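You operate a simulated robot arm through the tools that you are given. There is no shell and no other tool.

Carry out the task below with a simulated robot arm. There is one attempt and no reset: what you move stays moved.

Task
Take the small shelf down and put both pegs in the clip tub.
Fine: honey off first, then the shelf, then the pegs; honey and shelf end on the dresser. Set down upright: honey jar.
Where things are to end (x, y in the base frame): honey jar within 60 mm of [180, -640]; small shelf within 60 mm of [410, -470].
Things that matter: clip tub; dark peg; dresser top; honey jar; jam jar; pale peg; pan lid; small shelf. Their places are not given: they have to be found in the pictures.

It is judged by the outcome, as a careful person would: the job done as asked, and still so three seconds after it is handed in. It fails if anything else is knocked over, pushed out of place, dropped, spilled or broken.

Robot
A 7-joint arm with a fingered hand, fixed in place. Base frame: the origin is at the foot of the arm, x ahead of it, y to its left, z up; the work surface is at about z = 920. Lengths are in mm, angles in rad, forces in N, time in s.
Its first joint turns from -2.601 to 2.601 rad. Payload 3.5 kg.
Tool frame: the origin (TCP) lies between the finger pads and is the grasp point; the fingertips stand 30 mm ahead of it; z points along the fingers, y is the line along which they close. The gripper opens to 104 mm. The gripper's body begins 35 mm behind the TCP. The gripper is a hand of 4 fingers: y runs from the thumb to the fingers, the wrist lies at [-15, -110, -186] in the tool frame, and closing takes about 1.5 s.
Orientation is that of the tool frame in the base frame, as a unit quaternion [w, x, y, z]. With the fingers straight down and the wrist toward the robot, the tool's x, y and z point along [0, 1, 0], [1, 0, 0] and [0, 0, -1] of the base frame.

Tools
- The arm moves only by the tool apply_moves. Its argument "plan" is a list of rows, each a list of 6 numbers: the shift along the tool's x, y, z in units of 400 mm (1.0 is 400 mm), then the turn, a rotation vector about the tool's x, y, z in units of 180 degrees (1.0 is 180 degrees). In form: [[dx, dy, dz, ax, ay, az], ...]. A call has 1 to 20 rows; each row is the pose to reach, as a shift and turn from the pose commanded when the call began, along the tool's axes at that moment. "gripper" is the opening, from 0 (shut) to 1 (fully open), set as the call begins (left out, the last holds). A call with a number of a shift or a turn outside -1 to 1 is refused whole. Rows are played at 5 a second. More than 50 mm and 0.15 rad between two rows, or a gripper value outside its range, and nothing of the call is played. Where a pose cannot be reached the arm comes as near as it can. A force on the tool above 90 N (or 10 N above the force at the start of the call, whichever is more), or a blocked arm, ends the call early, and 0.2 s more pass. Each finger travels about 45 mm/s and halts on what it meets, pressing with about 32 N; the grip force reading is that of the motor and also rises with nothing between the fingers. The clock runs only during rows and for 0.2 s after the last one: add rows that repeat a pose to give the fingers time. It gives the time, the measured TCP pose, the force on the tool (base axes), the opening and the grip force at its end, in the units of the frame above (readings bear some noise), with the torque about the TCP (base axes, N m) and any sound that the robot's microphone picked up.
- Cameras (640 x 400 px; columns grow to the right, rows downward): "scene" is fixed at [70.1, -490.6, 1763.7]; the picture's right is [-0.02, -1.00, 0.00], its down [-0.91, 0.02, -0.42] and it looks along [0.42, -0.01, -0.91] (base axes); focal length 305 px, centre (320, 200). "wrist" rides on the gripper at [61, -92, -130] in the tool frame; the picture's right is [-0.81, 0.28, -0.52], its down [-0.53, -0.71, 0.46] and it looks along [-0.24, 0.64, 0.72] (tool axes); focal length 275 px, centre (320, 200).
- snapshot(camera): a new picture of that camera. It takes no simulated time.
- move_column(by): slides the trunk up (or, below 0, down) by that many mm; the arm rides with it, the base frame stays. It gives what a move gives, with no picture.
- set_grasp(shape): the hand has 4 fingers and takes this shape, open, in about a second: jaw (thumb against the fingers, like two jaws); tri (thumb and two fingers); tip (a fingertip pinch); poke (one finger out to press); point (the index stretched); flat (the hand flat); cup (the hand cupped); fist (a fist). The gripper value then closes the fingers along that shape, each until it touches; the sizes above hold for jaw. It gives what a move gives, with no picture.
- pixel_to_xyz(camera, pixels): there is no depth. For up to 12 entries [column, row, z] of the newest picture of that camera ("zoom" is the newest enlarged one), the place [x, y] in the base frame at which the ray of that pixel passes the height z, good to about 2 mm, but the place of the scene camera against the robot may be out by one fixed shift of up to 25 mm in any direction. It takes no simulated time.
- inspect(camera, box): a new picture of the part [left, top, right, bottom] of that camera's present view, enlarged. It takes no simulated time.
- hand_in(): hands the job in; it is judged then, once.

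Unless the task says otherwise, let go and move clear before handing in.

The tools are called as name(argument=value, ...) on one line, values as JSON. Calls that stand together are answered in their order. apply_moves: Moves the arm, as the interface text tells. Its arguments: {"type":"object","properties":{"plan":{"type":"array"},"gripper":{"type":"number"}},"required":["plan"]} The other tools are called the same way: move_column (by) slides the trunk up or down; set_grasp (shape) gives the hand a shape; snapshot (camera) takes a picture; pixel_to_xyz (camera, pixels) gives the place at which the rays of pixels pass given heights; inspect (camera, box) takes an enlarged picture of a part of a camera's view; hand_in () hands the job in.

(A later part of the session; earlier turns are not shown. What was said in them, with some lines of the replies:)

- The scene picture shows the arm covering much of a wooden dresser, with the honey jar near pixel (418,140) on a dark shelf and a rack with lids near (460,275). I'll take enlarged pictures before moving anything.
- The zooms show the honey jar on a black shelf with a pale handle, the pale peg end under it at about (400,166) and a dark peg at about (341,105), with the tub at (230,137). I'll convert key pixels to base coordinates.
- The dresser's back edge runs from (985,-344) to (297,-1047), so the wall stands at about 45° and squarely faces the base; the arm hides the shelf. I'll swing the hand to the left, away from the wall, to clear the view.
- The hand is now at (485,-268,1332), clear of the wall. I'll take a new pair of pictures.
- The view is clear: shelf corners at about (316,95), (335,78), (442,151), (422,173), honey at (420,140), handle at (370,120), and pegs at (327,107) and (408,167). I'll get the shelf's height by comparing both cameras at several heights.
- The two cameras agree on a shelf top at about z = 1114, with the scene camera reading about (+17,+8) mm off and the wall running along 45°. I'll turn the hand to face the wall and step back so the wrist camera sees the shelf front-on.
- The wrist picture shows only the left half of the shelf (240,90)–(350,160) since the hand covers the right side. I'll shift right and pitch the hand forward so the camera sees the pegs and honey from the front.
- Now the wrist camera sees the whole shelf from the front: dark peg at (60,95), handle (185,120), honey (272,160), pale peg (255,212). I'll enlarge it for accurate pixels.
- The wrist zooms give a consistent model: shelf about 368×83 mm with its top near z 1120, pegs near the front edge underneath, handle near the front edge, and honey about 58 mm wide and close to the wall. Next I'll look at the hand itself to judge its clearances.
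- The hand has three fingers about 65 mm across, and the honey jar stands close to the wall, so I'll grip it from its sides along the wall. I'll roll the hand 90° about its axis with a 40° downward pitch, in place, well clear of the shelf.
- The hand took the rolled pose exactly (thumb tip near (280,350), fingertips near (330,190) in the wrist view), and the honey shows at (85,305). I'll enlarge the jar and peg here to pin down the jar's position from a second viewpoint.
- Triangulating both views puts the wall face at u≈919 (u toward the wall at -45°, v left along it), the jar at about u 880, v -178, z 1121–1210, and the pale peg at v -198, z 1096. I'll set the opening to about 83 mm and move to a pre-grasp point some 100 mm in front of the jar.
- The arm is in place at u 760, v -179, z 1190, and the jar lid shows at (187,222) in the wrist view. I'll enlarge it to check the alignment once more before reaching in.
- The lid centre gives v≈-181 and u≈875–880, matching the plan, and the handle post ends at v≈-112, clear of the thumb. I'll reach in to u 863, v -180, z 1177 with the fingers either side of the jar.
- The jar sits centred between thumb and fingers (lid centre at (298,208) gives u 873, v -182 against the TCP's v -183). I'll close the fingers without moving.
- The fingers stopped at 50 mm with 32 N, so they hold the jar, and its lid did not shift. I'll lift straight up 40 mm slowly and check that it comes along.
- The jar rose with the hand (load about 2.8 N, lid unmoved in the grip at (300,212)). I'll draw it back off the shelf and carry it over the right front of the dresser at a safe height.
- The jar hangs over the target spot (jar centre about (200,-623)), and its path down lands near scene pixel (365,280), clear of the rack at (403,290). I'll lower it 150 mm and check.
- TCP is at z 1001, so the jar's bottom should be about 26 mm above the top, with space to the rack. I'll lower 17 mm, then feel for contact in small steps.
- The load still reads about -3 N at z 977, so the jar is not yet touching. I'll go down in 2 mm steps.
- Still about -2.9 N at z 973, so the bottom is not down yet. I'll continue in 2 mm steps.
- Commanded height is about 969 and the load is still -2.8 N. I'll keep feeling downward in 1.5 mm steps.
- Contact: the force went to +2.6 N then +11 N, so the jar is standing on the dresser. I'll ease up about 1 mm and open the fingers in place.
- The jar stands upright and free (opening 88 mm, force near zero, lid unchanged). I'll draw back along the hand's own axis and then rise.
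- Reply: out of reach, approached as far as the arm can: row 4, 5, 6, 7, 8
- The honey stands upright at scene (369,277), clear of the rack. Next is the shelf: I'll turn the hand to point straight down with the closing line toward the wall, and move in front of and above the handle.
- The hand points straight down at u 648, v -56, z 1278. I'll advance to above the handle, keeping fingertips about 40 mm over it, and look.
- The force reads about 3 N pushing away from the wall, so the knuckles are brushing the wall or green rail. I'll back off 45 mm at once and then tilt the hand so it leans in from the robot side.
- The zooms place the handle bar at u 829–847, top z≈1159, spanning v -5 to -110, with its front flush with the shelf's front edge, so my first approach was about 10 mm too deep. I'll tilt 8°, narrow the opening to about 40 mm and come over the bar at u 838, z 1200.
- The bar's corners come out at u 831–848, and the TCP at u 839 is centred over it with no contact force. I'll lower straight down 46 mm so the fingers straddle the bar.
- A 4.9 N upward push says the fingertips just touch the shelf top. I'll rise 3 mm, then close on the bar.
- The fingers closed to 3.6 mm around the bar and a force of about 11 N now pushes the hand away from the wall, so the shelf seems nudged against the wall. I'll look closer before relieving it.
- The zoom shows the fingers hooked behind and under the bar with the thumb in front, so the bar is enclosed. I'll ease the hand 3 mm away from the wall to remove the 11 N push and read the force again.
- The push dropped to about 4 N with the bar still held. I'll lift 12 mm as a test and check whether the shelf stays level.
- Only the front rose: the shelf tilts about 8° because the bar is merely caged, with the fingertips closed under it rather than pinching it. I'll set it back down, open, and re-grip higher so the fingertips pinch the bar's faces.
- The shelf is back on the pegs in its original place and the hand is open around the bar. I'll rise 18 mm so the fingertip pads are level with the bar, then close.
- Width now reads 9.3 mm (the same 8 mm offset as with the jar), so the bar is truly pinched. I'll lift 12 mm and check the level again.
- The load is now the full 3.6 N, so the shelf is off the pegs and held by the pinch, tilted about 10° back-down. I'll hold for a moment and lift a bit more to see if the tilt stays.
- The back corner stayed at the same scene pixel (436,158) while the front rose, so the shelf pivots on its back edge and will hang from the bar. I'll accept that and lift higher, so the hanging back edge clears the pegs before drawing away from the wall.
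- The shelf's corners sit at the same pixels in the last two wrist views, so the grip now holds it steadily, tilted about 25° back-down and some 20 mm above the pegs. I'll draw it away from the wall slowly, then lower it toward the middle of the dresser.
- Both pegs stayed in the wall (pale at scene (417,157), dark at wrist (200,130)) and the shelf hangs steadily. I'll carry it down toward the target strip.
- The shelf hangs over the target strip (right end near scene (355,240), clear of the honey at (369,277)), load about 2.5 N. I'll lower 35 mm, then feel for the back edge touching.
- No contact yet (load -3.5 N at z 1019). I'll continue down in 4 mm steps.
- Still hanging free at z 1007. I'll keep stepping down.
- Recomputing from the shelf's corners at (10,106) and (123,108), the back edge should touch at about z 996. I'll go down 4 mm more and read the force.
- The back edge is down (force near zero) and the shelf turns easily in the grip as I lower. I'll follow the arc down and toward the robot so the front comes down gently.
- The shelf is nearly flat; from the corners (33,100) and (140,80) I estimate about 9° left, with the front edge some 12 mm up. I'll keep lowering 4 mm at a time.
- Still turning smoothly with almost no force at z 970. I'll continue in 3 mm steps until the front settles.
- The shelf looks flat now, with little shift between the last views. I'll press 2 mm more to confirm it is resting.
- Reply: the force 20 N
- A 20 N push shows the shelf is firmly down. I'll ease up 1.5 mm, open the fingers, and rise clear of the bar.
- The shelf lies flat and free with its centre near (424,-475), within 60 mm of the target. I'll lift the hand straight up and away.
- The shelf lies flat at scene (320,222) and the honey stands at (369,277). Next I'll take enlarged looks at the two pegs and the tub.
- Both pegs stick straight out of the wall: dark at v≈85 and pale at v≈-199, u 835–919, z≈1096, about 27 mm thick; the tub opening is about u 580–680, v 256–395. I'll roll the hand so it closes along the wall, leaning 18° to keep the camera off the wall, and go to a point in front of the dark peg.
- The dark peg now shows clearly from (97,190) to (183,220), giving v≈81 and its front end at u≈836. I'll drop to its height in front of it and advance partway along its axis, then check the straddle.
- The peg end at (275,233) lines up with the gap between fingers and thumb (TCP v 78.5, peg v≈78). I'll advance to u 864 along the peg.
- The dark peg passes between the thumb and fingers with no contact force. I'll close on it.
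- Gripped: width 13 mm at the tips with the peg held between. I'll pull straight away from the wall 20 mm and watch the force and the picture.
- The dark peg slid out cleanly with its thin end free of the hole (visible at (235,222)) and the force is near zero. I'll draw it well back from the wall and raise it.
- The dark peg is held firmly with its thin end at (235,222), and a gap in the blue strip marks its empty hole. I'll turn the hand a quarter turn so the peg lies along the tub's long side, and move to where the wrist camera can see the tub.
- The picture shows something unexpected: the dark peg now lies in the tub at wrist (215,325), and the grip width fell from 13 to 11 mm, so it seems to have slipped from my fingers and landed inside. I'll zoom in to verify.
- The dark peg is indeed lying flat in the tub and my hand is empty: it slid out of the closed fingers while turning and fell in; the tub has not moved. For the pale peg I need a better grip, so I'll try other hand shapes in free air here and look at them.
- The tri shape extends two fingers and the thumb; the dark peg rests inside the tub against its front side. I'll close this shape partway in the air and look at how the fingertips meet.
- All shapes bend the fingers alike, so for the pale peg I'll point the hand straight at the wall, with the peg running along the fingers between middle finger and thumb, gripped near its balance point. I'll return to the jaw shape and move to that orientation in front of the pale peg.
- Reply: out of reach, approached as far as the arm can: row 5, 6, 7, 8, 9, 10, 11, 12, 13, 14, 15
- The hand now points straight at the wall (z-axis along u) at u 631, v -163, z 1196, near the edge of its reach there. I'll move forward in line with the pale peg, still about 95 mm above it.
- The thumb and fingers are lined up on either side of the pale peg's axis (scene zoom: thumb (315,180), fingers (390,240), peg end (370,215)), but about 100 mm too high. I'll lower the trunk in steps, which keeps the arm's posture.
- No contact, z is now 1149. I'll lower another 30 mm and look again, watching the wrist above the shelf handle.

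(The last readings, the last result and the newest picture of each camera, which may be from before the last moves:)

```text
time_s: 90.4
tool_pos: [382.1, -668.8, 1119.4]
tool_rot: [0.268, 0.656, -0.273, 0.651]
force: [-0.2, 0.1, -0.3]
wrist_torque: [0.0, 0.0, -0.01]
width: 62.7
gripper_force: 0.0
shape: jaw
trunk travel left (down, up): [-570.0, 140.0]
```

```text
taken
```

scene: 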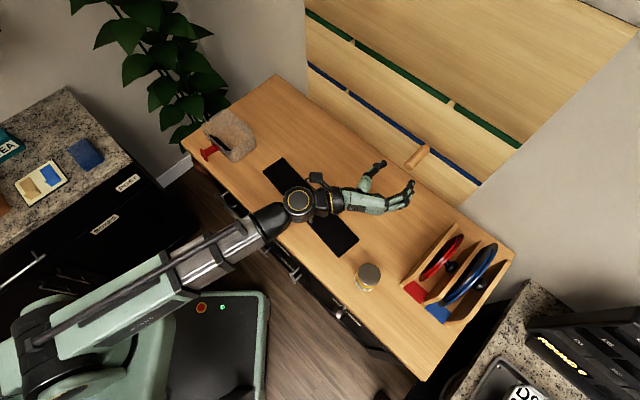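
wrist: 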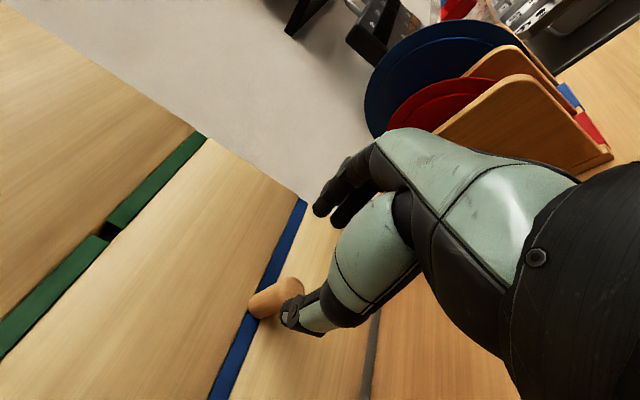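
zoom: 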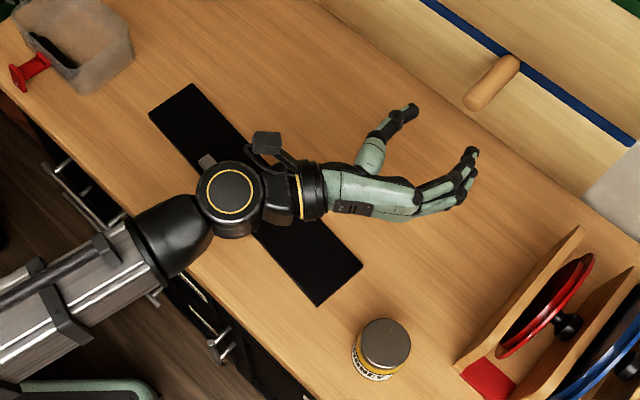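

The peg's front end at (293,292) works out to v≈-201, z≈1098, matching the plan. I'll lower the last 21 mm.

move_column(by=-21)

snapshot(camera="wrist")

inspect(camera="wrist", box=[200, 150, 400, 350])

inspect(camera="scene", box=[340, 120, 460, 220])

```text
time_s: 91.0
tool_pos: [382.7, -667.9, 1097.5]
tool_rot: [0.268, 0.657, -0.272, 0.65]
force: [0.4, 0.8, 0.1]
wrist_torque: [0.04, -0.03, 0.01]
width: 62.6
gripper_force: 0.0
shape: jaw
trunk travel left (down, up): [-549.0, 161.0]
```

```text
taken
```

wrist: 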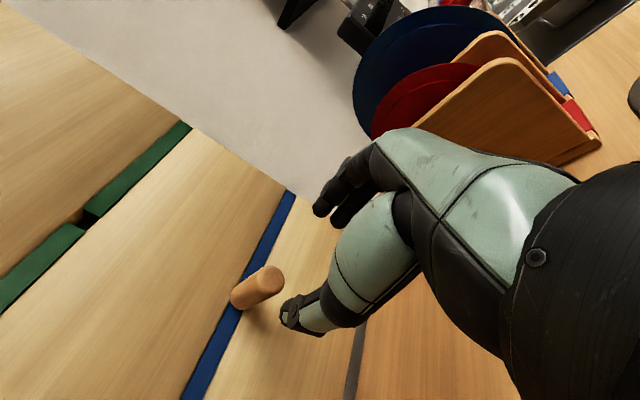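

```text
2.00 times, centred on (300, 250) of wrist
```

zoom: 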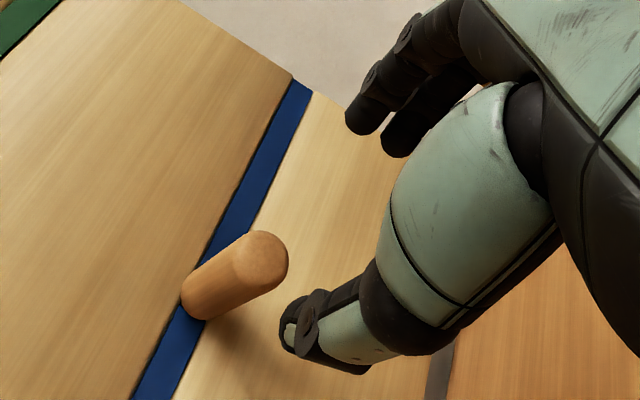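

```text
4.00 times, centred on (400, 170) of scene
```

zoom: 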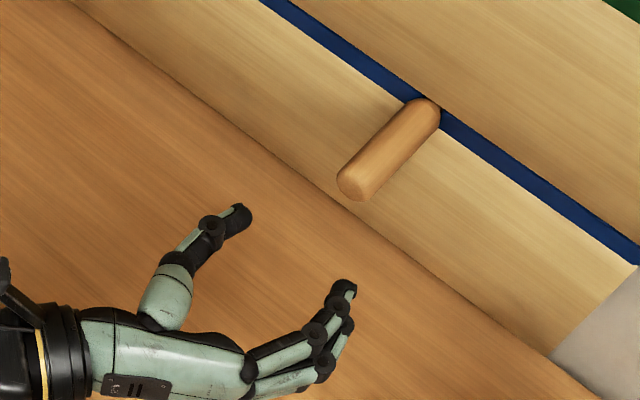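

From this view the peg's centre is at v≈-199, z≈1101, so I'm about 3 mm low and 3 mm to its right. I'll correct that and advance partway, then check.

apply_moves(plan=[[0.004, -0.004, 0.04, 0, 0, 0], [0.008, -0.007, 0.09, 0, 0, 0], [0.008, -0.007, 0.13, 0, 0, 0], [0.008, -0.007, 0.17, 0, 0, 0]], gripper=0.6)

inspect(camera="wrist", box=[200, 150, 400, 350])

inspect(camera="scene", box=[340, 120, 460, 220])

```text
time_s: 92.0
tool_pos: [432.5, -715.0, 1100.9]
tool_rot: [0.266, 0.657, -0.273, 0.65]
force: [0.5, 0.1, 0.0]
wrist_torque: [0.01, 0.0, -0.02]
width: 62.6
gripper_force: 0.1
shape: jaw
trunk travel left (down, up): [-549.0, 161.0]
```

```text
2.00 times, centred on (300, 250) of wrist
```

zoom: 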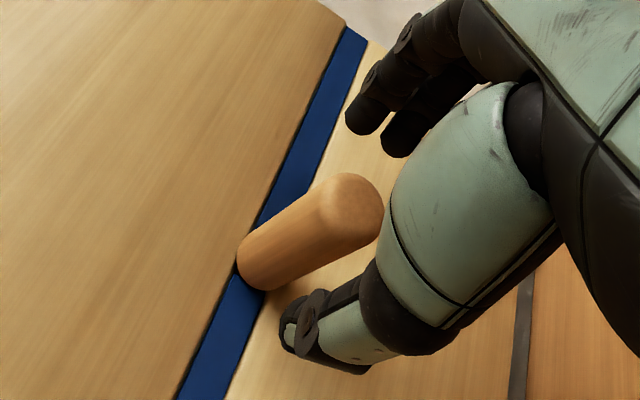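

```text
4.00 times, centred on (400, 170) of scene
```

zoom: 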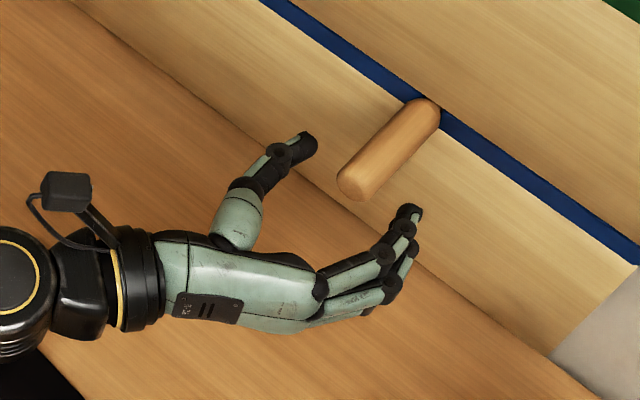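

The peg end at (318,252) is centred between thumb and fingers (v≈-201, z≈1098). I'll advance the last 50 mm.

apply_moves(plan=[[-0.002, 0.001, 0.03, 0, 0, 0], [-0.003, 0.001, 0.06, 0, 0, 0], [-0.003, 0.001, 0.09, 0, 0, 0], [-0.003, 0.001, 0.122, 0, 0, 0]], gripper=0.6)

inspect(camera="wrist", box=[200, 150, 400, 350])

inspect(camera="scene", box=[360, 110, 460, 190])

```text
time_s: 93.0
tool_pos: [466.5, -749.3, 1100.1]
tool_rot: [0.265, 0.659, -0.274, 0.649]
force: [-0.3, -0.4, 0.1]
wrist_torque: [0.01, 0.0, 0.02]
width: 62.8
gripper_force: 0.1
shape: jaw
trunk travel left (down, up): [-549.0, 161.0]
```

```text
2.00 times, centred on (300, 250) of wrist
```

zoom: 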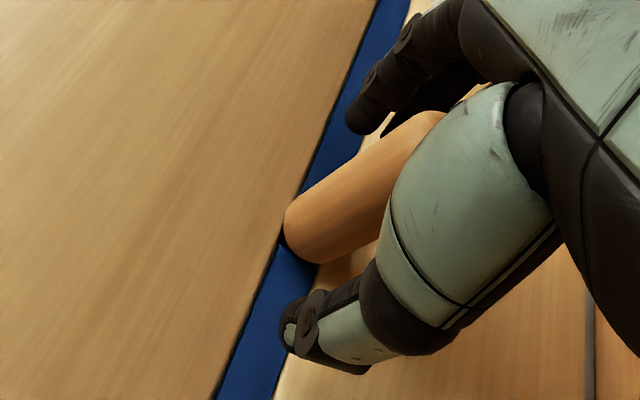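

```text
5.00 times, centred on (410, 150) of scene
```

zoom: 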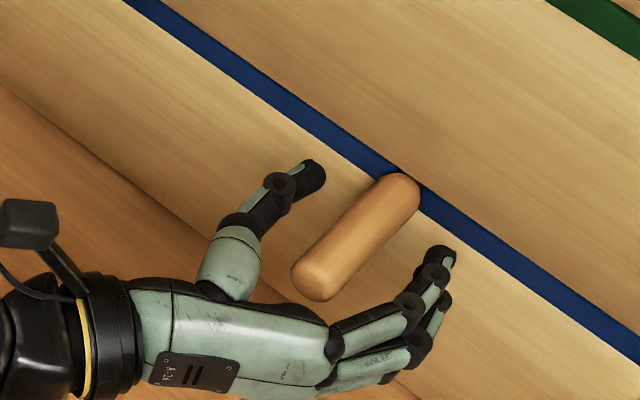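

The peg lies lengthwise between the thumb and fingers with its front end near the palm, no contact yet. I'll close the hand.

apply_moves(plan=[[0, 0, 0, 0, 0, 0], [0, 0, 0, 0, 0, 0], [0, 0, 0, 0, 0, 0], [0, 0, 0, 0, 0, 0], [0, 0, 0, 0, 0, 0], [0, 0, 0, 0, 0, 0], [0, 0, 0, 0, 0, 0]], gripper=0.0)

inspect(camera="wrist", box=[200, 150, 400, 350])

inspect(camera="scene", box=[360, 110, 460, 190])

```text
time_s: 94.7
tool_pos: [467.4, -748.9, 1101.1]
tool_rot: [0.265, 0.659, -0.273, 0.649]
force: [4.8, 1.5, 0.2]
wrist_torque: [-0.02, -0.03, 0.04]
width: 17.7
gripper_force: 32.3
shape: jaw
trunk travel left (down, up): [-549.0, 161.0]
```

```text
2.00 times, centred on (300, 250) of wrist
```

zoom: 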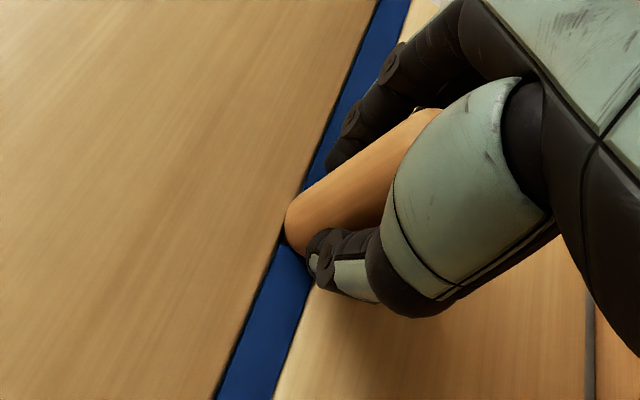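

```text
5.00 times, centred on (410, 150) of scene
```

zoom: 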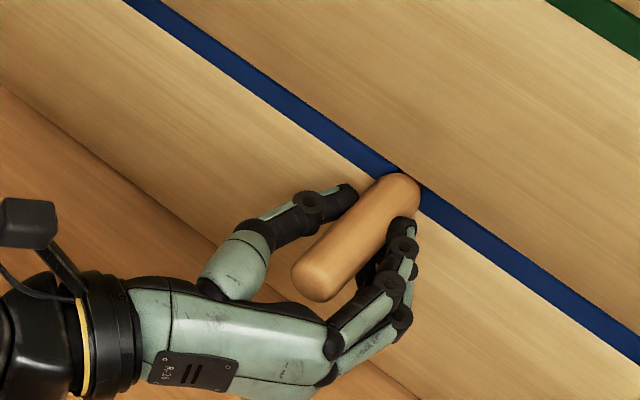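

A true pinch this time: width 17.7 mm (27 mm peg with the usual 8–9 mm offset), fingertips near the peg's balance point. I'll pull it straight out slowly.

apply_moves(plan=[[0, 0, -0.012, 0, 0, 0], [0, 0, -0.024, 0, 0, 0], [0, 0, -0.036, 0, 0, 0], [0, 0, -0.05, 0, 0, 0], [0, 0, -0.065, 0, 0, 0], [0, 0, -0.08, 0, 0, 0]], gripper=0.0)

inspect(camera="wrist", box=[200, 150, 400, 350])

inspect(camera="scene", box=[360, 110, 460, 190])

```text
time_s: 96.0
tool_pos: [445.0, -726.3, 1099.9]
tool_rot: [0.266, 0.658, -0.273, 0.649]
force: [0.6, 0.2, 0.0]
wrist_torque: [-0.02, 0.0, 0.0]
width: 17.3
gripper_force: 32.2
shape: jaw
trunk travel left (down, up): [-549.0, 161.0]
```

```text
2.00 times, centred on (300, 250) of wrist
```

zoom: 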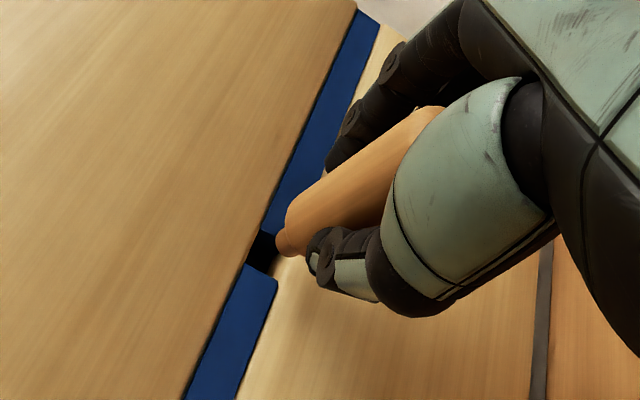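

```text
5.00 times, centred on (410, 150) of scene
```

zoom: 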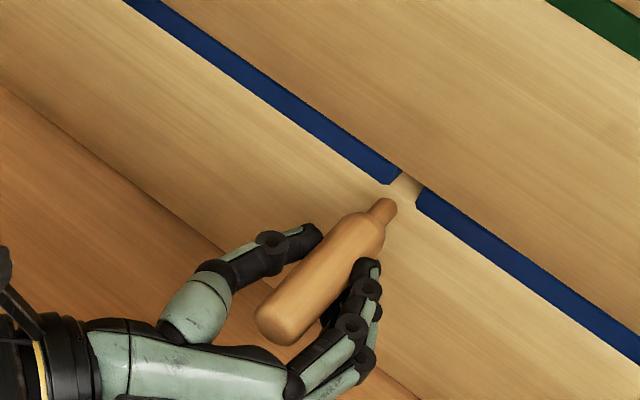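

The pale peg is completely out, thin end free at scene zoom (385,210), and held firmly (17.3 mm). I'll back away from the wall and then raise the trunk.

apply_moves(plan=[[0, 0, -0.04, 0, 0, 0], [0, 0, -0.09, 0, 0, 0], [0, 0, -0.14, 0, 0, 0], [0, 0, -0.19, 0, 0, 0], [0, 0, -0.235, 0, 0, 0], [0, 0, -0.27, 0, 0, 0], [0, 0, -0.27, 0, 0, 0]], gripper=0.0)

move_column(by=60)

inspect(camera="wrist", box=[200, 150, 400, 350])

snapshot(camera="scene")

```text
time_s: 97.7
tool_pos: [367.6, -649.3, 1101.2]
tool_rot: [0.268, 0.657, -0.272, 0.651]
force: [0.0, 0.5, -0.4]
wrist_torque: [0.01, 0.0, -0.03]
width: 17.6
gripper_force: 31.7
shape: jaw
trunk travel left (down, up): [-549.0, 161.0]
```

```text
time_s: 98.7
tool_pos: [367.0, -649.1, 1159.0]
tool_rot: [0.268, 0.657, -0.272, 0.65]
force: [-0.6, -0.2, -0.2]
wrist_torque: [-0.02, 0.0, 0.0]
width: 17.5
gripper_force: 32.0
shape: jaw
trunk travel left (down, up): [-609.0, 101.0]
```

```text
2.00 times, centred on (300, 250) of wrist
```

zoom: 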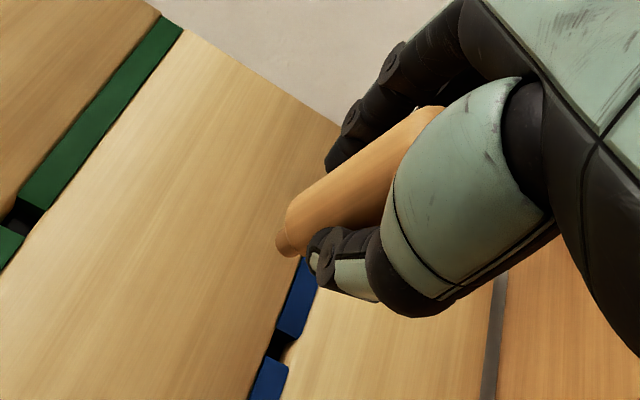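

```text
taken
```

scene: 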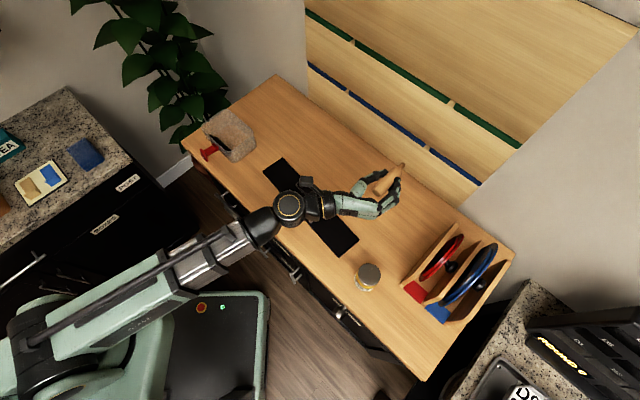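

The peg has not moved in the grip (17.5 mm, same place in the wrist view). I'll swing the hand a quarter turn to the left about the wrist, slowly, so the peg points along the tub's long side.

apply_moves(plan=[[0, -0.0416, 0.0222, 0.02778, 0, 0], [0, -0.0849, 0.0407, 0.05556, 0, 0], [0, -0.1297, 0.0553, 0.08333, 0, 0], [0, -0.1756, 0.066, 0.11111, 0, 0], [0, -0.2223, 0.0727, 0.13889, 0, 0], [0, -0.2694, 0.0752, 0.16667, 0, 0], [0, -0.3165, 0.0737, 0.19444, 0, 0], [0, -0.3633, 0.068, 0.22222, 0, 0], [0, -0.4094, 0.0583, 0.25, 0, 0], [0, -0.4544, 0.0446, 0.27778, 0, 0], [0, -0.4982, 0.027, 0.30556, 0, 0], [0, -0.5402, 0.0057, 0.33333, 0, 0], [0, -0.5802, -0.0193, 0.36111, 0, 0], [0, -0.6179, -0.0476, 0.38889, 0, 0], [0, -0.653, -0.079, 0.41667, 0, 0], [0, -0.6852, -0.1135, 0.44444, 0, 0], [0, -0.7143, -0.1505, 0.47222, 0, 0], [0, -0.74, -0.19, 0.5, 0, 0]], gripper=0.0)

snapshot(camera="wrist")

snapshot(camera="scene")

```text
time_s: 102.5
tool_pos: [522.8, -384.3, 1161.5]
tool_rot: [-0.275, 0.653, 0.268, 0.653]
force: [-0.4, -0.4, 0.4]
wrist_torque: [-0.01, 0.0, 0.02]
width: 17.6
gripper_force: 32.1
shape: jaw
out of reach, approached as far as the arm can: row 5, 6
trunk travel left (down, up): [-609.0, 101.0]
```

```text
taken
```

wrist: 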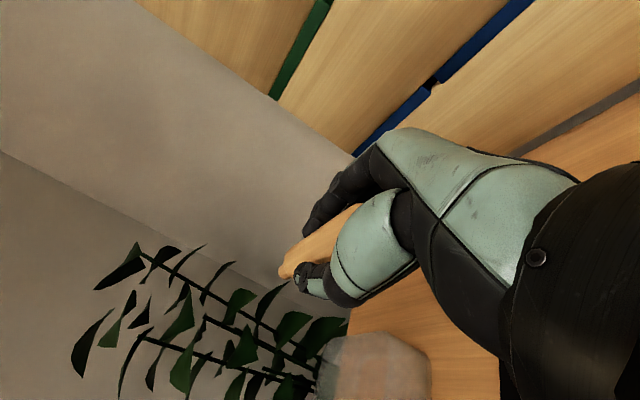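

```text
taken
```

scene: 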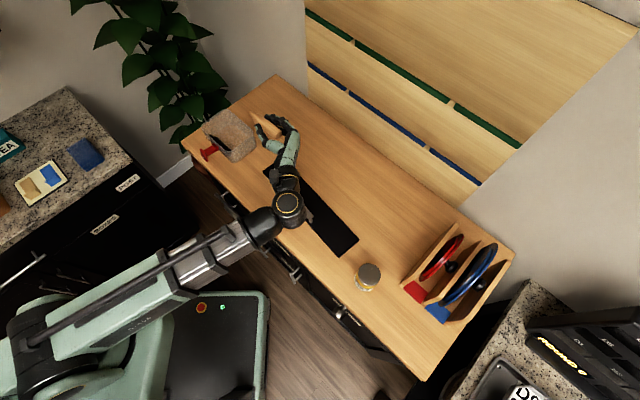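

The pale peg stays firm (17.6 mm) and now points along +v toward the tub at the lower right of the wrist view. I'll pitch the hand 40° down and move closer, still high above, to get an accurate look at the tub.

apply_moves(plan=[[-0.004, -0.002, 0.032, 0, -0.02778, 0], [-0.0075, -0.004, 0.064, 0, -0.05556, 0], [-0.011, -0.006, 0.096, 0, -0.08333, 0], [-0.015, -0.008, 0.128, 0, -0.11111, 0], [-0.019, -0.01, 0.16, 0, -0.13889, 0], [-0.0225, -0.012, 0.192, 0, -0.16667, 0], [-0.026, -0.014, 0.224, 0, -0.19444, 0], [-0.03, -0.015, 0.255, 0, -0.2222, 0]], gripper=0.0)

snapshot(camera="wrist")

snapshot(camera="scene")

```text
time_s: 104.2
tool_pos: [590.0, -308.4, 1151.0]
tool_rot: [-0.168, 0.838, 0.346, 0.388]
force: [-0.8, -0.6, 0.0]
wrist_torque: [0.03, 0.0, 0.01]
width: 17.7
gripper_force: 32.1
shape: jaw
trunk travel left (down, up): [-609.0, 101.0]
```

```text
taken
```

wrist: 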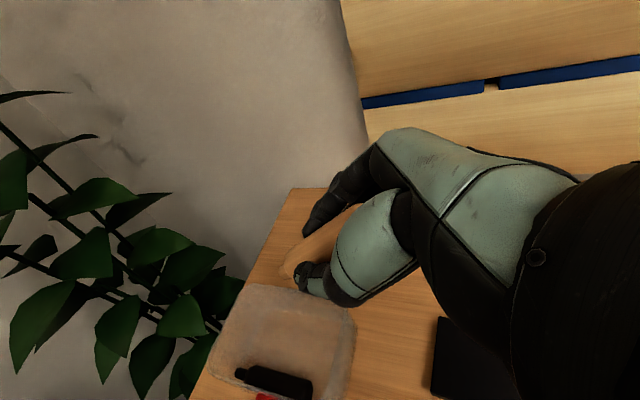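

```text
taken
```

scene: 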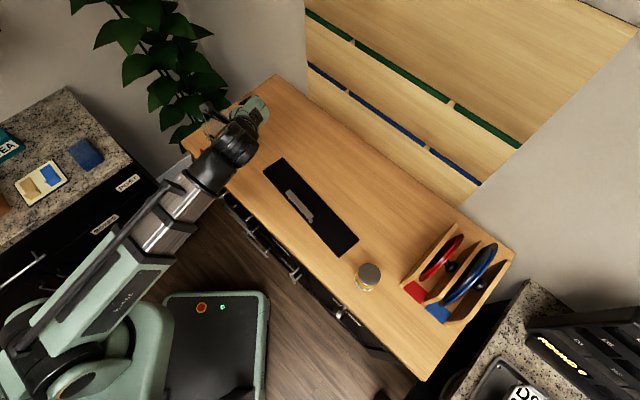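

The wrist camera now sees the tub from (210,285) to (355,400) with the dark peg inside at its front. I'll enlarge it to fix the tub's rim position.

inspect(camera="wrist", box=[190, 240, 390, 400])

```text
2.50 times, centred on (290, 320) of wrist
```

zoom: 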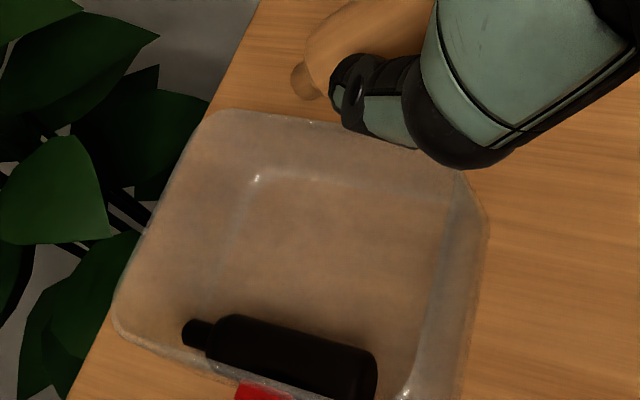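

From this view the tub spans v≈238–389, u≈572–672 with its rim at z≈978, and the dark peg lies at its front side (u≈588). I'll move over the tub to u 624, v 312, still well above the rim, and check.

apply_moves(plan=[[0.0263, -0.0069, 0.0702, 0, 0, 0], [0.0525, -0.0138, 0.1404, 0, 0, 0], [0.0788, -0.0206, 0.2105, 0, 0, 0], [0.105, -0.0275, 0.2807, 0, 0, 0], [0.105, -0.0275, 0.2807, 0, 0, 0]], gripper=0.0)

snapshot(camera="wrist")

inspect(camera="scene", box=[160, 40, 300, 180])

```text
time_s: 105.5
tool_pos: [662.4, -218.6, 1110.3]
tool_rot: [-0.167, 0.837, 0.346, 0.39]
force: [0.1, 0.5, -0.5]
wrist_torque: [-0.02, -0.02, 0.04]
width: 17.9
gripper_force: 32.0
shape: jaw
trunk travel left (down, up): [-609.0, 101.0]
```

```text
taken
```

wrist: 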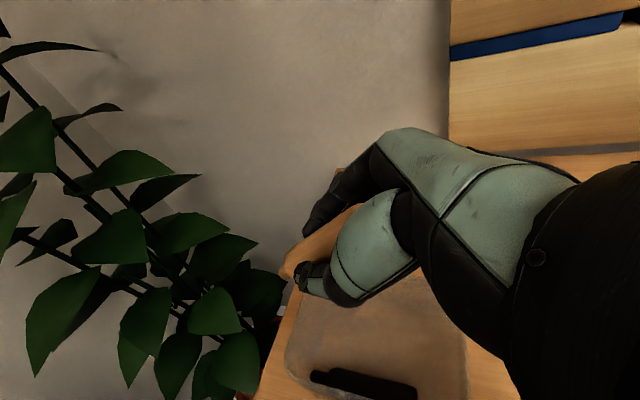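

```text
2.86 times, centred on (230, 110) of scene
```

zoom: 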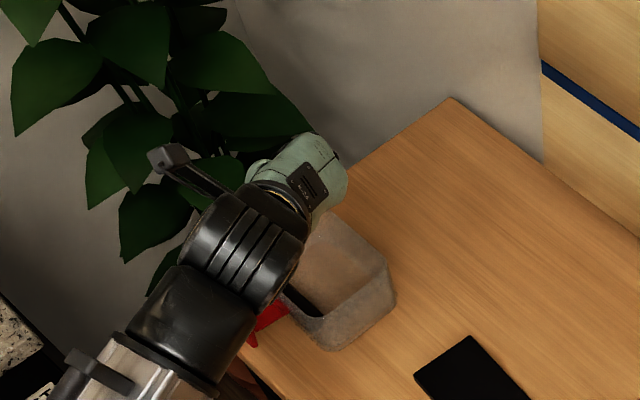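

The hand is over the tub (TCP u 623, v 314), and the rim reads v 235–387 from here, so the peg's end will come down at about v 373, inside. I'll lower to just above the rim and check.

apply_moves(plan=[[-0.0421, 0, 0.0354, 0, 0, 0], [-0.0843, 0, 0.0707, 0, 0, 0], [-0.1264, 0, 0.1061, 0, 0, 0], [-0.1686, 0, 0.1414, 0, 0, 0], [-0.2011, 0, 0.1688, 0, 0, 0], [-0.2011, 0, 0.1688, 0, 0, 0]], gripper=0.0)

snapshot(camera="wrist")

inspect(camera="scene", box=[160, 60, 300, 200])

```text
time_s: 106.8
tool_pos: [661.0, -219.5, 1006.9]
tool_rot: [-0.167, 0.837, 0.345, 0.39]
force: [-0.3, -0.1, -0.8]
wrist_torque: [-0.02, 0.02, 0.01]
width: 17.6
gripper_force: 31.8
shape: jaw
trunk travel left (down, up): [-609.0, 101.0]
```

```text
taken
```

wrist: 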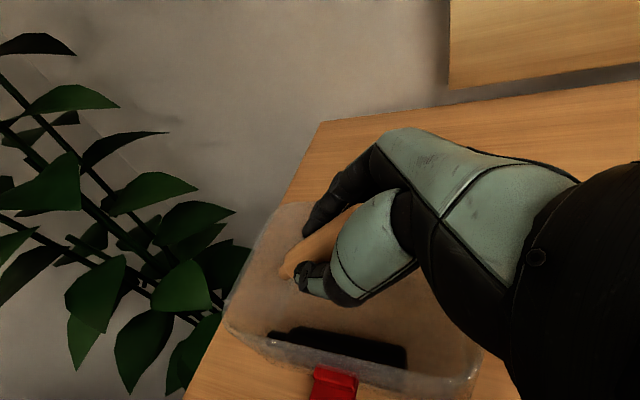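

```text
2.86 times, centred on (230, 130) of scene
```

zoom: 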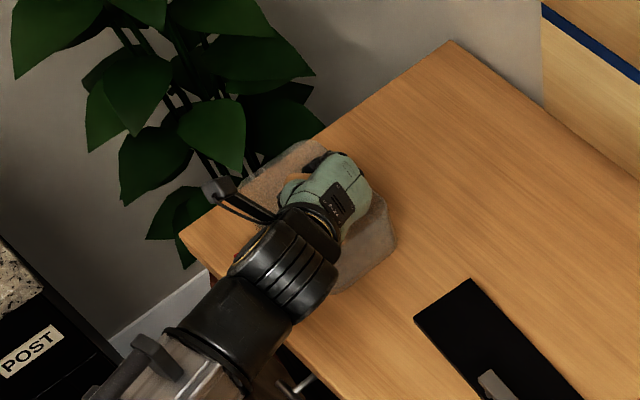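

The peg's thin end at (288,272) is inside the tub, and the rim is clear of the hand. I'll lower 20 mm more.

apply_moves(plan=[[-0.0128, 0, 0.0107, 0, 0, 0], [-0.0255, 0, 0.0215, 0, 0, 0], [-0.0383, 0, 0.0322, 0, 0, 0], [-0.0383, 0, 0.0322, 0, 0, 0]], gripper=0.0)

snapshot(camera="wrist")

inspect(camera="wrist", box=[210, 180, 410, 380])

```text
time_s: 107.8
tool_pos: [662.3, -219.1, 986.5]
tool_rot: [-0.167, 0.837, 0.345, 0.39]
force: [-0.4, 0.3, -1.5]
wrist_torque: [-0.01, 0.0, -0.02]
width: 17.5
gripper_force: 32.1
shape: jaw
trunk travel left (down, up): [-609.0, 101.0]
```

```text
taken
```

wrist: 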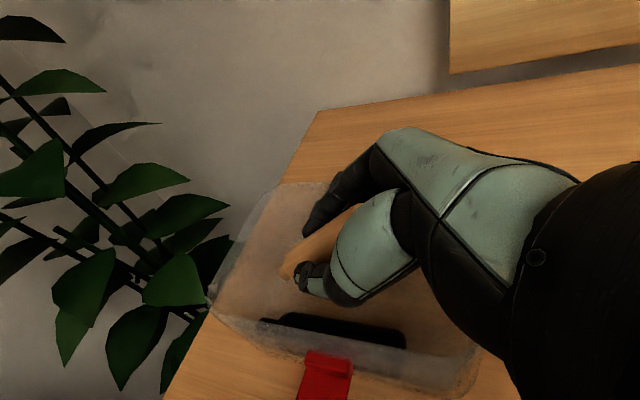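

```text
2.00 times, centred on (310, 280) of wrist
```

zoom: 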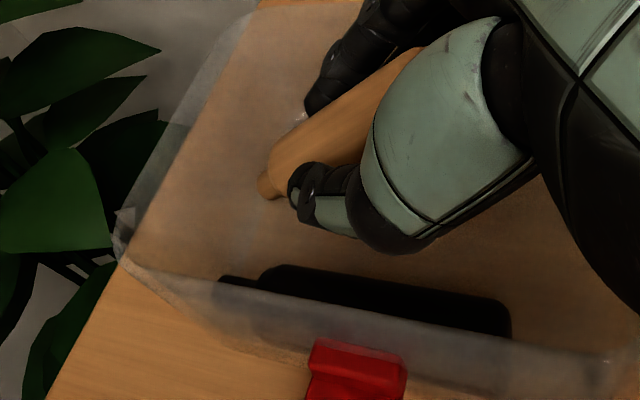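

The peg is now within the tub with no contact (force about zero). I'll lower in two small steps and watch for the first touch.

apply_moves(plan=[[-0.0077, 0, 0.0064, 0, 0, 0], [-0.0077, 0, 0.0064, 0, 0, 0]], gripper=0.0)

apply_moves(plan=[[-0.0077, 0, 0.0064, 0, 0, 0], [-0.0077, 0, 0.0064, 0, 0, 0]], gripper=0.0)

inspect(camera="wrist", box=[210, 180, 410, 380])

```text
time_s: 108.5
tool_pos: [661.1, -219.1, 981.7]
tool_rot: [-0.167, 0.837, 0.345, 0.39]
force: [0.7, -0.2, -0.6]
wrist_torque: [-0.01, -0.01, 0.01]
width: 17.4
gripper_force: 31.4
shape: jaw
trunk travel left (down, up): [-609.0, 101.0]
```

```text
time_s: 109.0
tool_pos: [661.2, -218.5, 978.9]
tool_rot: [-0.167, 0.837, 0.345, 0.39]
force: [0.8, 0.1, 1.2]
wrist_torque: [-0.11, 0.06, 0.02]
width: 17.4
gripper_force: 31.6
shape: jaw
trunk travel left (down, up): [-609.0, 101.0]
```

```text
2.00 times, centred on (310, 280) of wrist
```

zoom: 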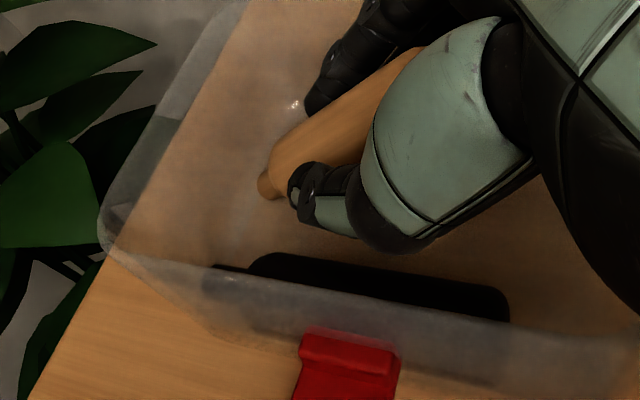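

A light touch of about 1–2 N appears, and its torque points to the tub's right rim under my palm. I'll rise 3 mm and let the peg go from there with a small opening.

apply_moves(plan=[[0.0057, 0, -0.0048, 0, 0, 0], [0.0057, 0, -0.0048, 0, 0, 0]], gripper=0.0)

apply_moves(plan=[[0, 0, 0, 0, 0, 0], [0, 0, 0, 0, 0, 0], [0, 0, 0, 0, 0, 0], [0, 0, 0, 0, 0, 0], [0, 0, 0, 0, 0, 0]], gripper=0.3)

snapshot(camera="wrist")

inspect(camera="wrist", box=[210, 180, 410, 380])

```text
time_s: 109.7
tool_pos: [661.3, -218.8, 981.2]
tool_rot: [-0.167, 0.838, 0.345, 0.39]
force: [-0.6, 0.2, -0.5]
wrist_torque: [-0.02, 0.0, -0.05]
width: 17.2
gripper_force: 32.3
shape: jaw
trunk travel left (down, up): [-609.0, 101.0]
```

```text
time_s: 110.8
tool_pos: [661.0, -219.2, 980.5]
tool_rot: [-0.167, 0.837, 0.345, 0.389]
force: [-1.1, 0.7, 0.0]
wrist_torque: [0.0, -0.01, 0.0]
width: 30.7
gripper_force: 0.1
shape: jaw
trunk travel left (down, up): [-609.0, 101.0]
```

```text
taken
```

wrist: 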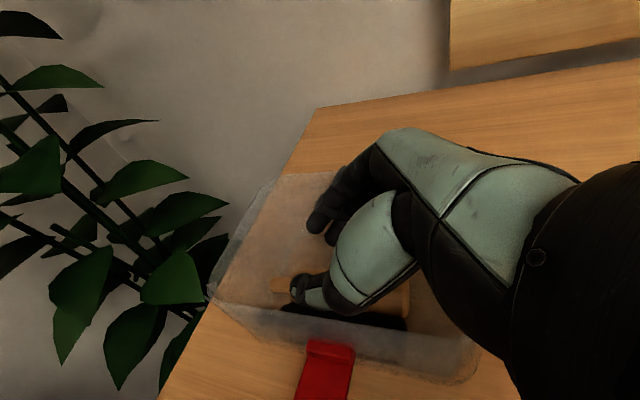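

```text
2.00 times, centred on (310, 280) of wrist
```

zoom: 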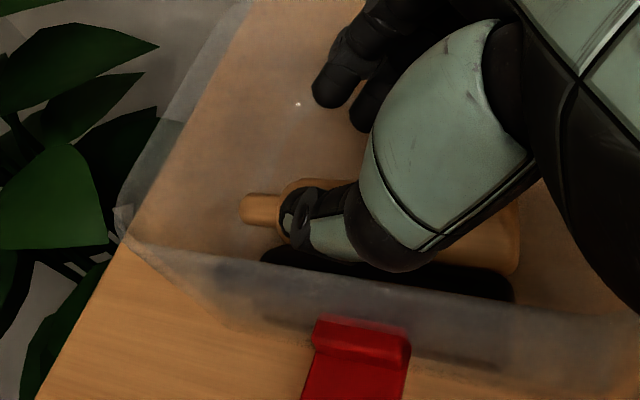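

The pale peg now lies in the tub under the thumb, next to the dark one. I'll rise straight up out of the tub.

apply_moves(plan=[[0.0192, 0, -0.0161, 0, 0, 0], [0.0383, 0, -0.0322, 0, 0, 0], [0.0766, 0, -0.0643, 0, 0, 0], [0.134, 0, -0.1125, 0, 0, 0], [0.2, 0, -0.168, 0, 0, 0], [0.268, 0, -0.225, 0, 0, 0], [0.335, 0, -0.281, 0, 0, 0]], gripper=0.3)

snapshot(camera="wrist")

snapshot(camera="scene")

```text
time_s: 112.5
tool_pos: [662.3, -222.2, 1156.4]
tool_rot: [-0.167, 0.837, 0.345, 0.39]
force: [0.4, -1.3, 0.9]
wrist_torque: [0.0, 0.03, -0.03]
width: 31.0
gripper_force: 0.1
shape: jaw
trunk travel left (down, up): [-609.0, 101.0]
```

```text
taken
```

wrist: 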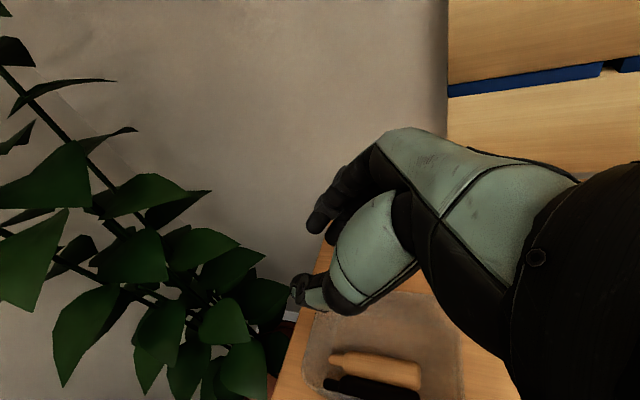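

```text
taken
```

scene: 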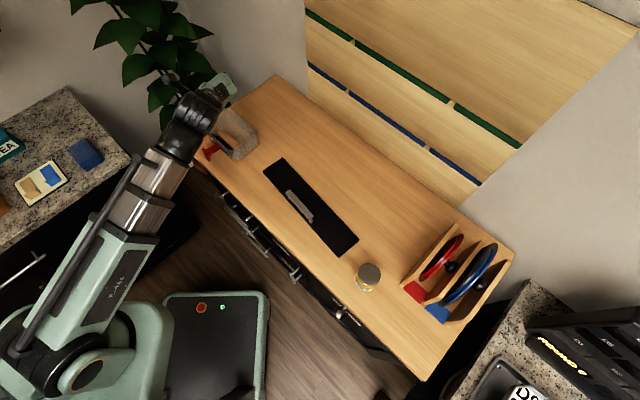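

Both pegs lie side by side in the tub at wrist (375,375). I'll move the hand clear and check the whole scene.

apply_moves(plan=[[0.02, -0.004, -0.07, 0, 0, 0], [0.0, -0.01, -0.15, 0, 0, 0], [-0.04, -0.02, -0.23, 0, 0, 0], [-0.085, -0.03, -0.31, 0, 0, 0], [-0.13, -0.035, -0.39, 0, 0, 0], [-0.175, -0.04, -0.47, 0, 0, 0], [-0.22, -0.045, -0.55, 0, 0, 0], [-0.265, -0.05, -0.6265, 0, 0, 0]], gripper=0.5)

snapshot(camera="wrist")

snapshot(camera="scene")

inspect(camera="scene", box=[180, 90, 280, 170])

```text
time_s: 114.2
tool_pos: [465.5, -392.1, 1236.6]
tool_rot: [-0.167, 0.837, 0.346, 0.39]
force: [0.0, -0.1, 0.4]
wrist_torque: [0.03, -0.01, -0.03]
width: 51.4
gripper_force: 0.1
shape: jaw
trunk travel left (down, up): [-609.0, 101.0]
```

```text
taken
```

wrist: 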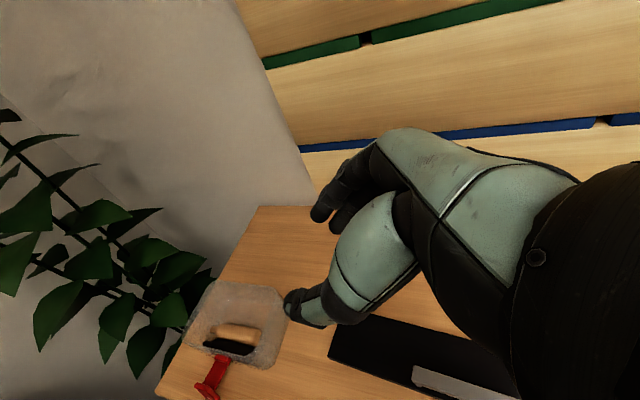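

```text
taken
```

scene: 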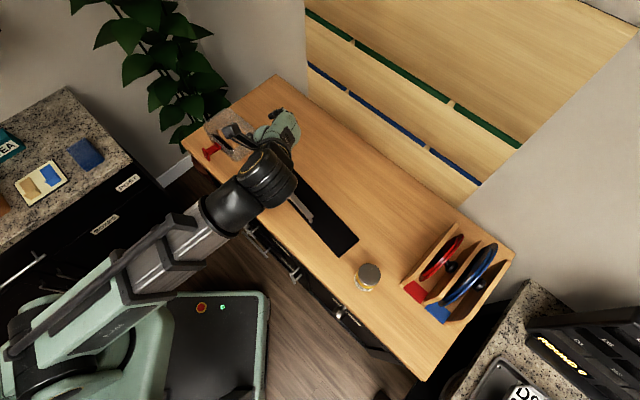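

```text
5.00 times, centred on (230, 130) of scene
```

zoom: 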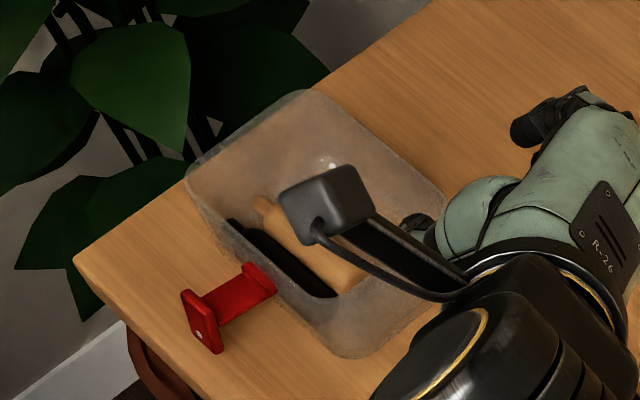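

Both pegs are in the tub side by side; comparing the red clip's pixels with the first picture, the tub may have shifted a few millimetres. I'll move the arm fully out of view of the tub to measure that.

apply_moves(plan=[[-0.0252, 0, -0.0768, 0, 0, 0], [-0.0504, 0, -0.1536, 0, 0, 0], [-0.0756, 0, -0.2304, 0, 0, 0], [-0.1008, 0, -0.3072, 0, 0, 0], [-0.126, 0, -0.384, 0, 0, 0]], gripper=0.5)

snapshot(camera="scene")

inspect(camera="scene", box=[180, 90, 280, 170])

inspect(camera="scene", box=[240, 130, 440, 300])

```text
time_s: 115.5
tool_pos: [358.7, -499.5, 1297.7]
tool_rot: [-0.167, 0.837, 0.346, 0.39]
force: [0.0, 0.7, -0.4]
wrist_torque: [0.04, -0.01, 0.0]
width: 51.6
gripper_force: 0.0
shape: jaw
trunk travel left (down, up): [-609.0, 101.0]
```

```text
taken
```

scene: 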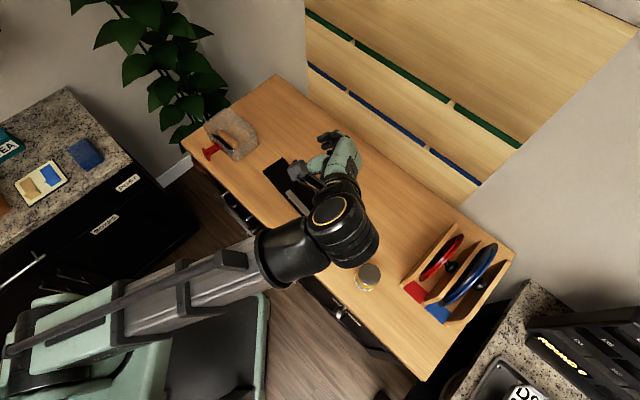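

```text
5.00 times, centred on (230, 130) of scene
```

zoom: 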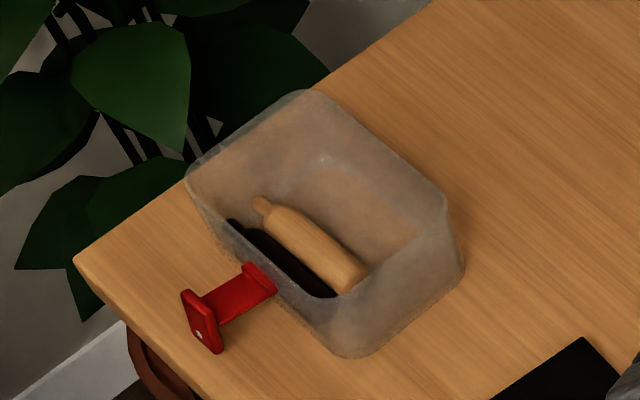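

```text
2.35 times, centred on (340, 215) of scene
```

zoom: 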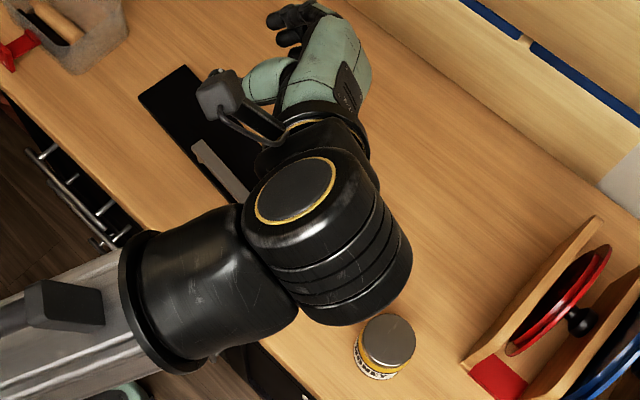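

The tub moved only about 8 mm from its first place, both pegs lie flat inside it, and the honey stands upright. I'll verify the shelf and honey coordinates with the scene camera before handing in.

pixel_to_xyz(camera="scene", pixels=[[310.5, 206, 930], [369, 272, 1005], [366, 284, 935]])

apply_moves(plan=[[0.03, -0.05, -0.04, 0, 0, 0], [0.06, -0.1, -0.08, 0, 0, 0], [0.06, -0.1, -0.08, 0, 0, 0], [0.06, -0.1, -0.08, 0, 0, 0], [0.06, -0.1, -0.08, 0, 0, 0], [0.06, -0.1, -0.08, 0, 0, 0]], gripper=0.5)

inspect(camera="scene", box=[180, 90, 280, 170])

snapshot(camera="scene")

```text
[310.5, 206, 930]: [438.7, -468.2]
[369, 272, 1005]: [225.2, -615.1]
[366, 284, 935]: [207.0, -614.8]
```

```text
time_s: 116.8
tool_pos: [324.2, -478.9, 1335.3]
tool_rot: [-0.166, 0.838, 0.345, 0.39]
force: [0.4, 0.4, -0.4]
wrist_torque: [-0.02, -0.01, -0.02]
width: 51.7
gripper_force: 0.2
shape: jaw
trunk travel left (down, up): [-609.0, 101.0]
```

```text
5.00 times, centred on (230, 130) of scene
```

zoom: 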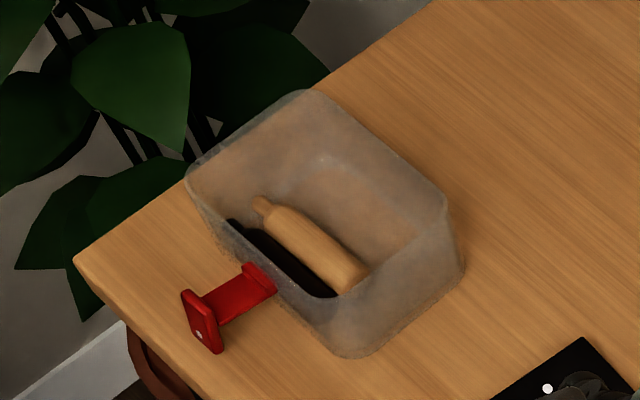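

```text
taken
```

scene: 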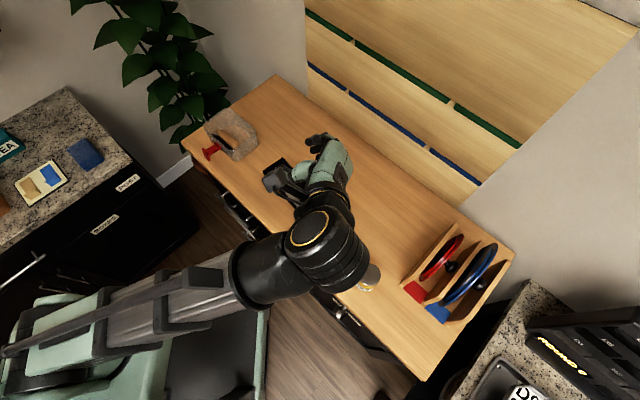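

Readings confirm it: shelf centre about (422–439,-470) and honey about (195–207,-620) are both within 60 mm of their targets, and both pegs lie still in the tub. One honest note: the dark peg slipped from my fingers and fell into the tub rather than being set in, and the tub sits about 8 mm from where it was. The hand is empty and clear, so I'll hand in.

hand_in()

```text
The job is handed in.
```

The honey, shelf and both pegs are where you asked, though the dark peg got into the tub by accident. I've handed the job in and don't have the verdict yet.

| Item | Where it ended | Target |
|---|---|---|
| Honey jar | standing upright at about (200, -622) | within 60 mm of (180, -640) |
| Small shelf | flat on the dresser, centre at about (423, -475) | within 60 mm of (410, -470) |
| Dark peg and pale peg | both lying flat in the clip tub | in the clip tub |

These went less cleanly than I wanted:
- **Dark peg:** it slipped out of my fingers while I was turning toward the tub. It fell roughly 20 cm and happened to land inside. I changed my grip for the pale peg, which I lowered into the tub and released just above the bottom.
- **Clip tub:** it ended about 8 mm from where it started. I left it there rather than risk knocking it while pushing it back.
- **Shelf:** on my first approach to it, the hand brushed the wall lightly, at about 3 N. I then had to re-grip the handle once before lifting.
- **Jam jar:** I never saw it in any picture, so I can't confirm where it is. I saw no sign of touching anything I hadn't planned to, apart from the wall and tub contacts above.
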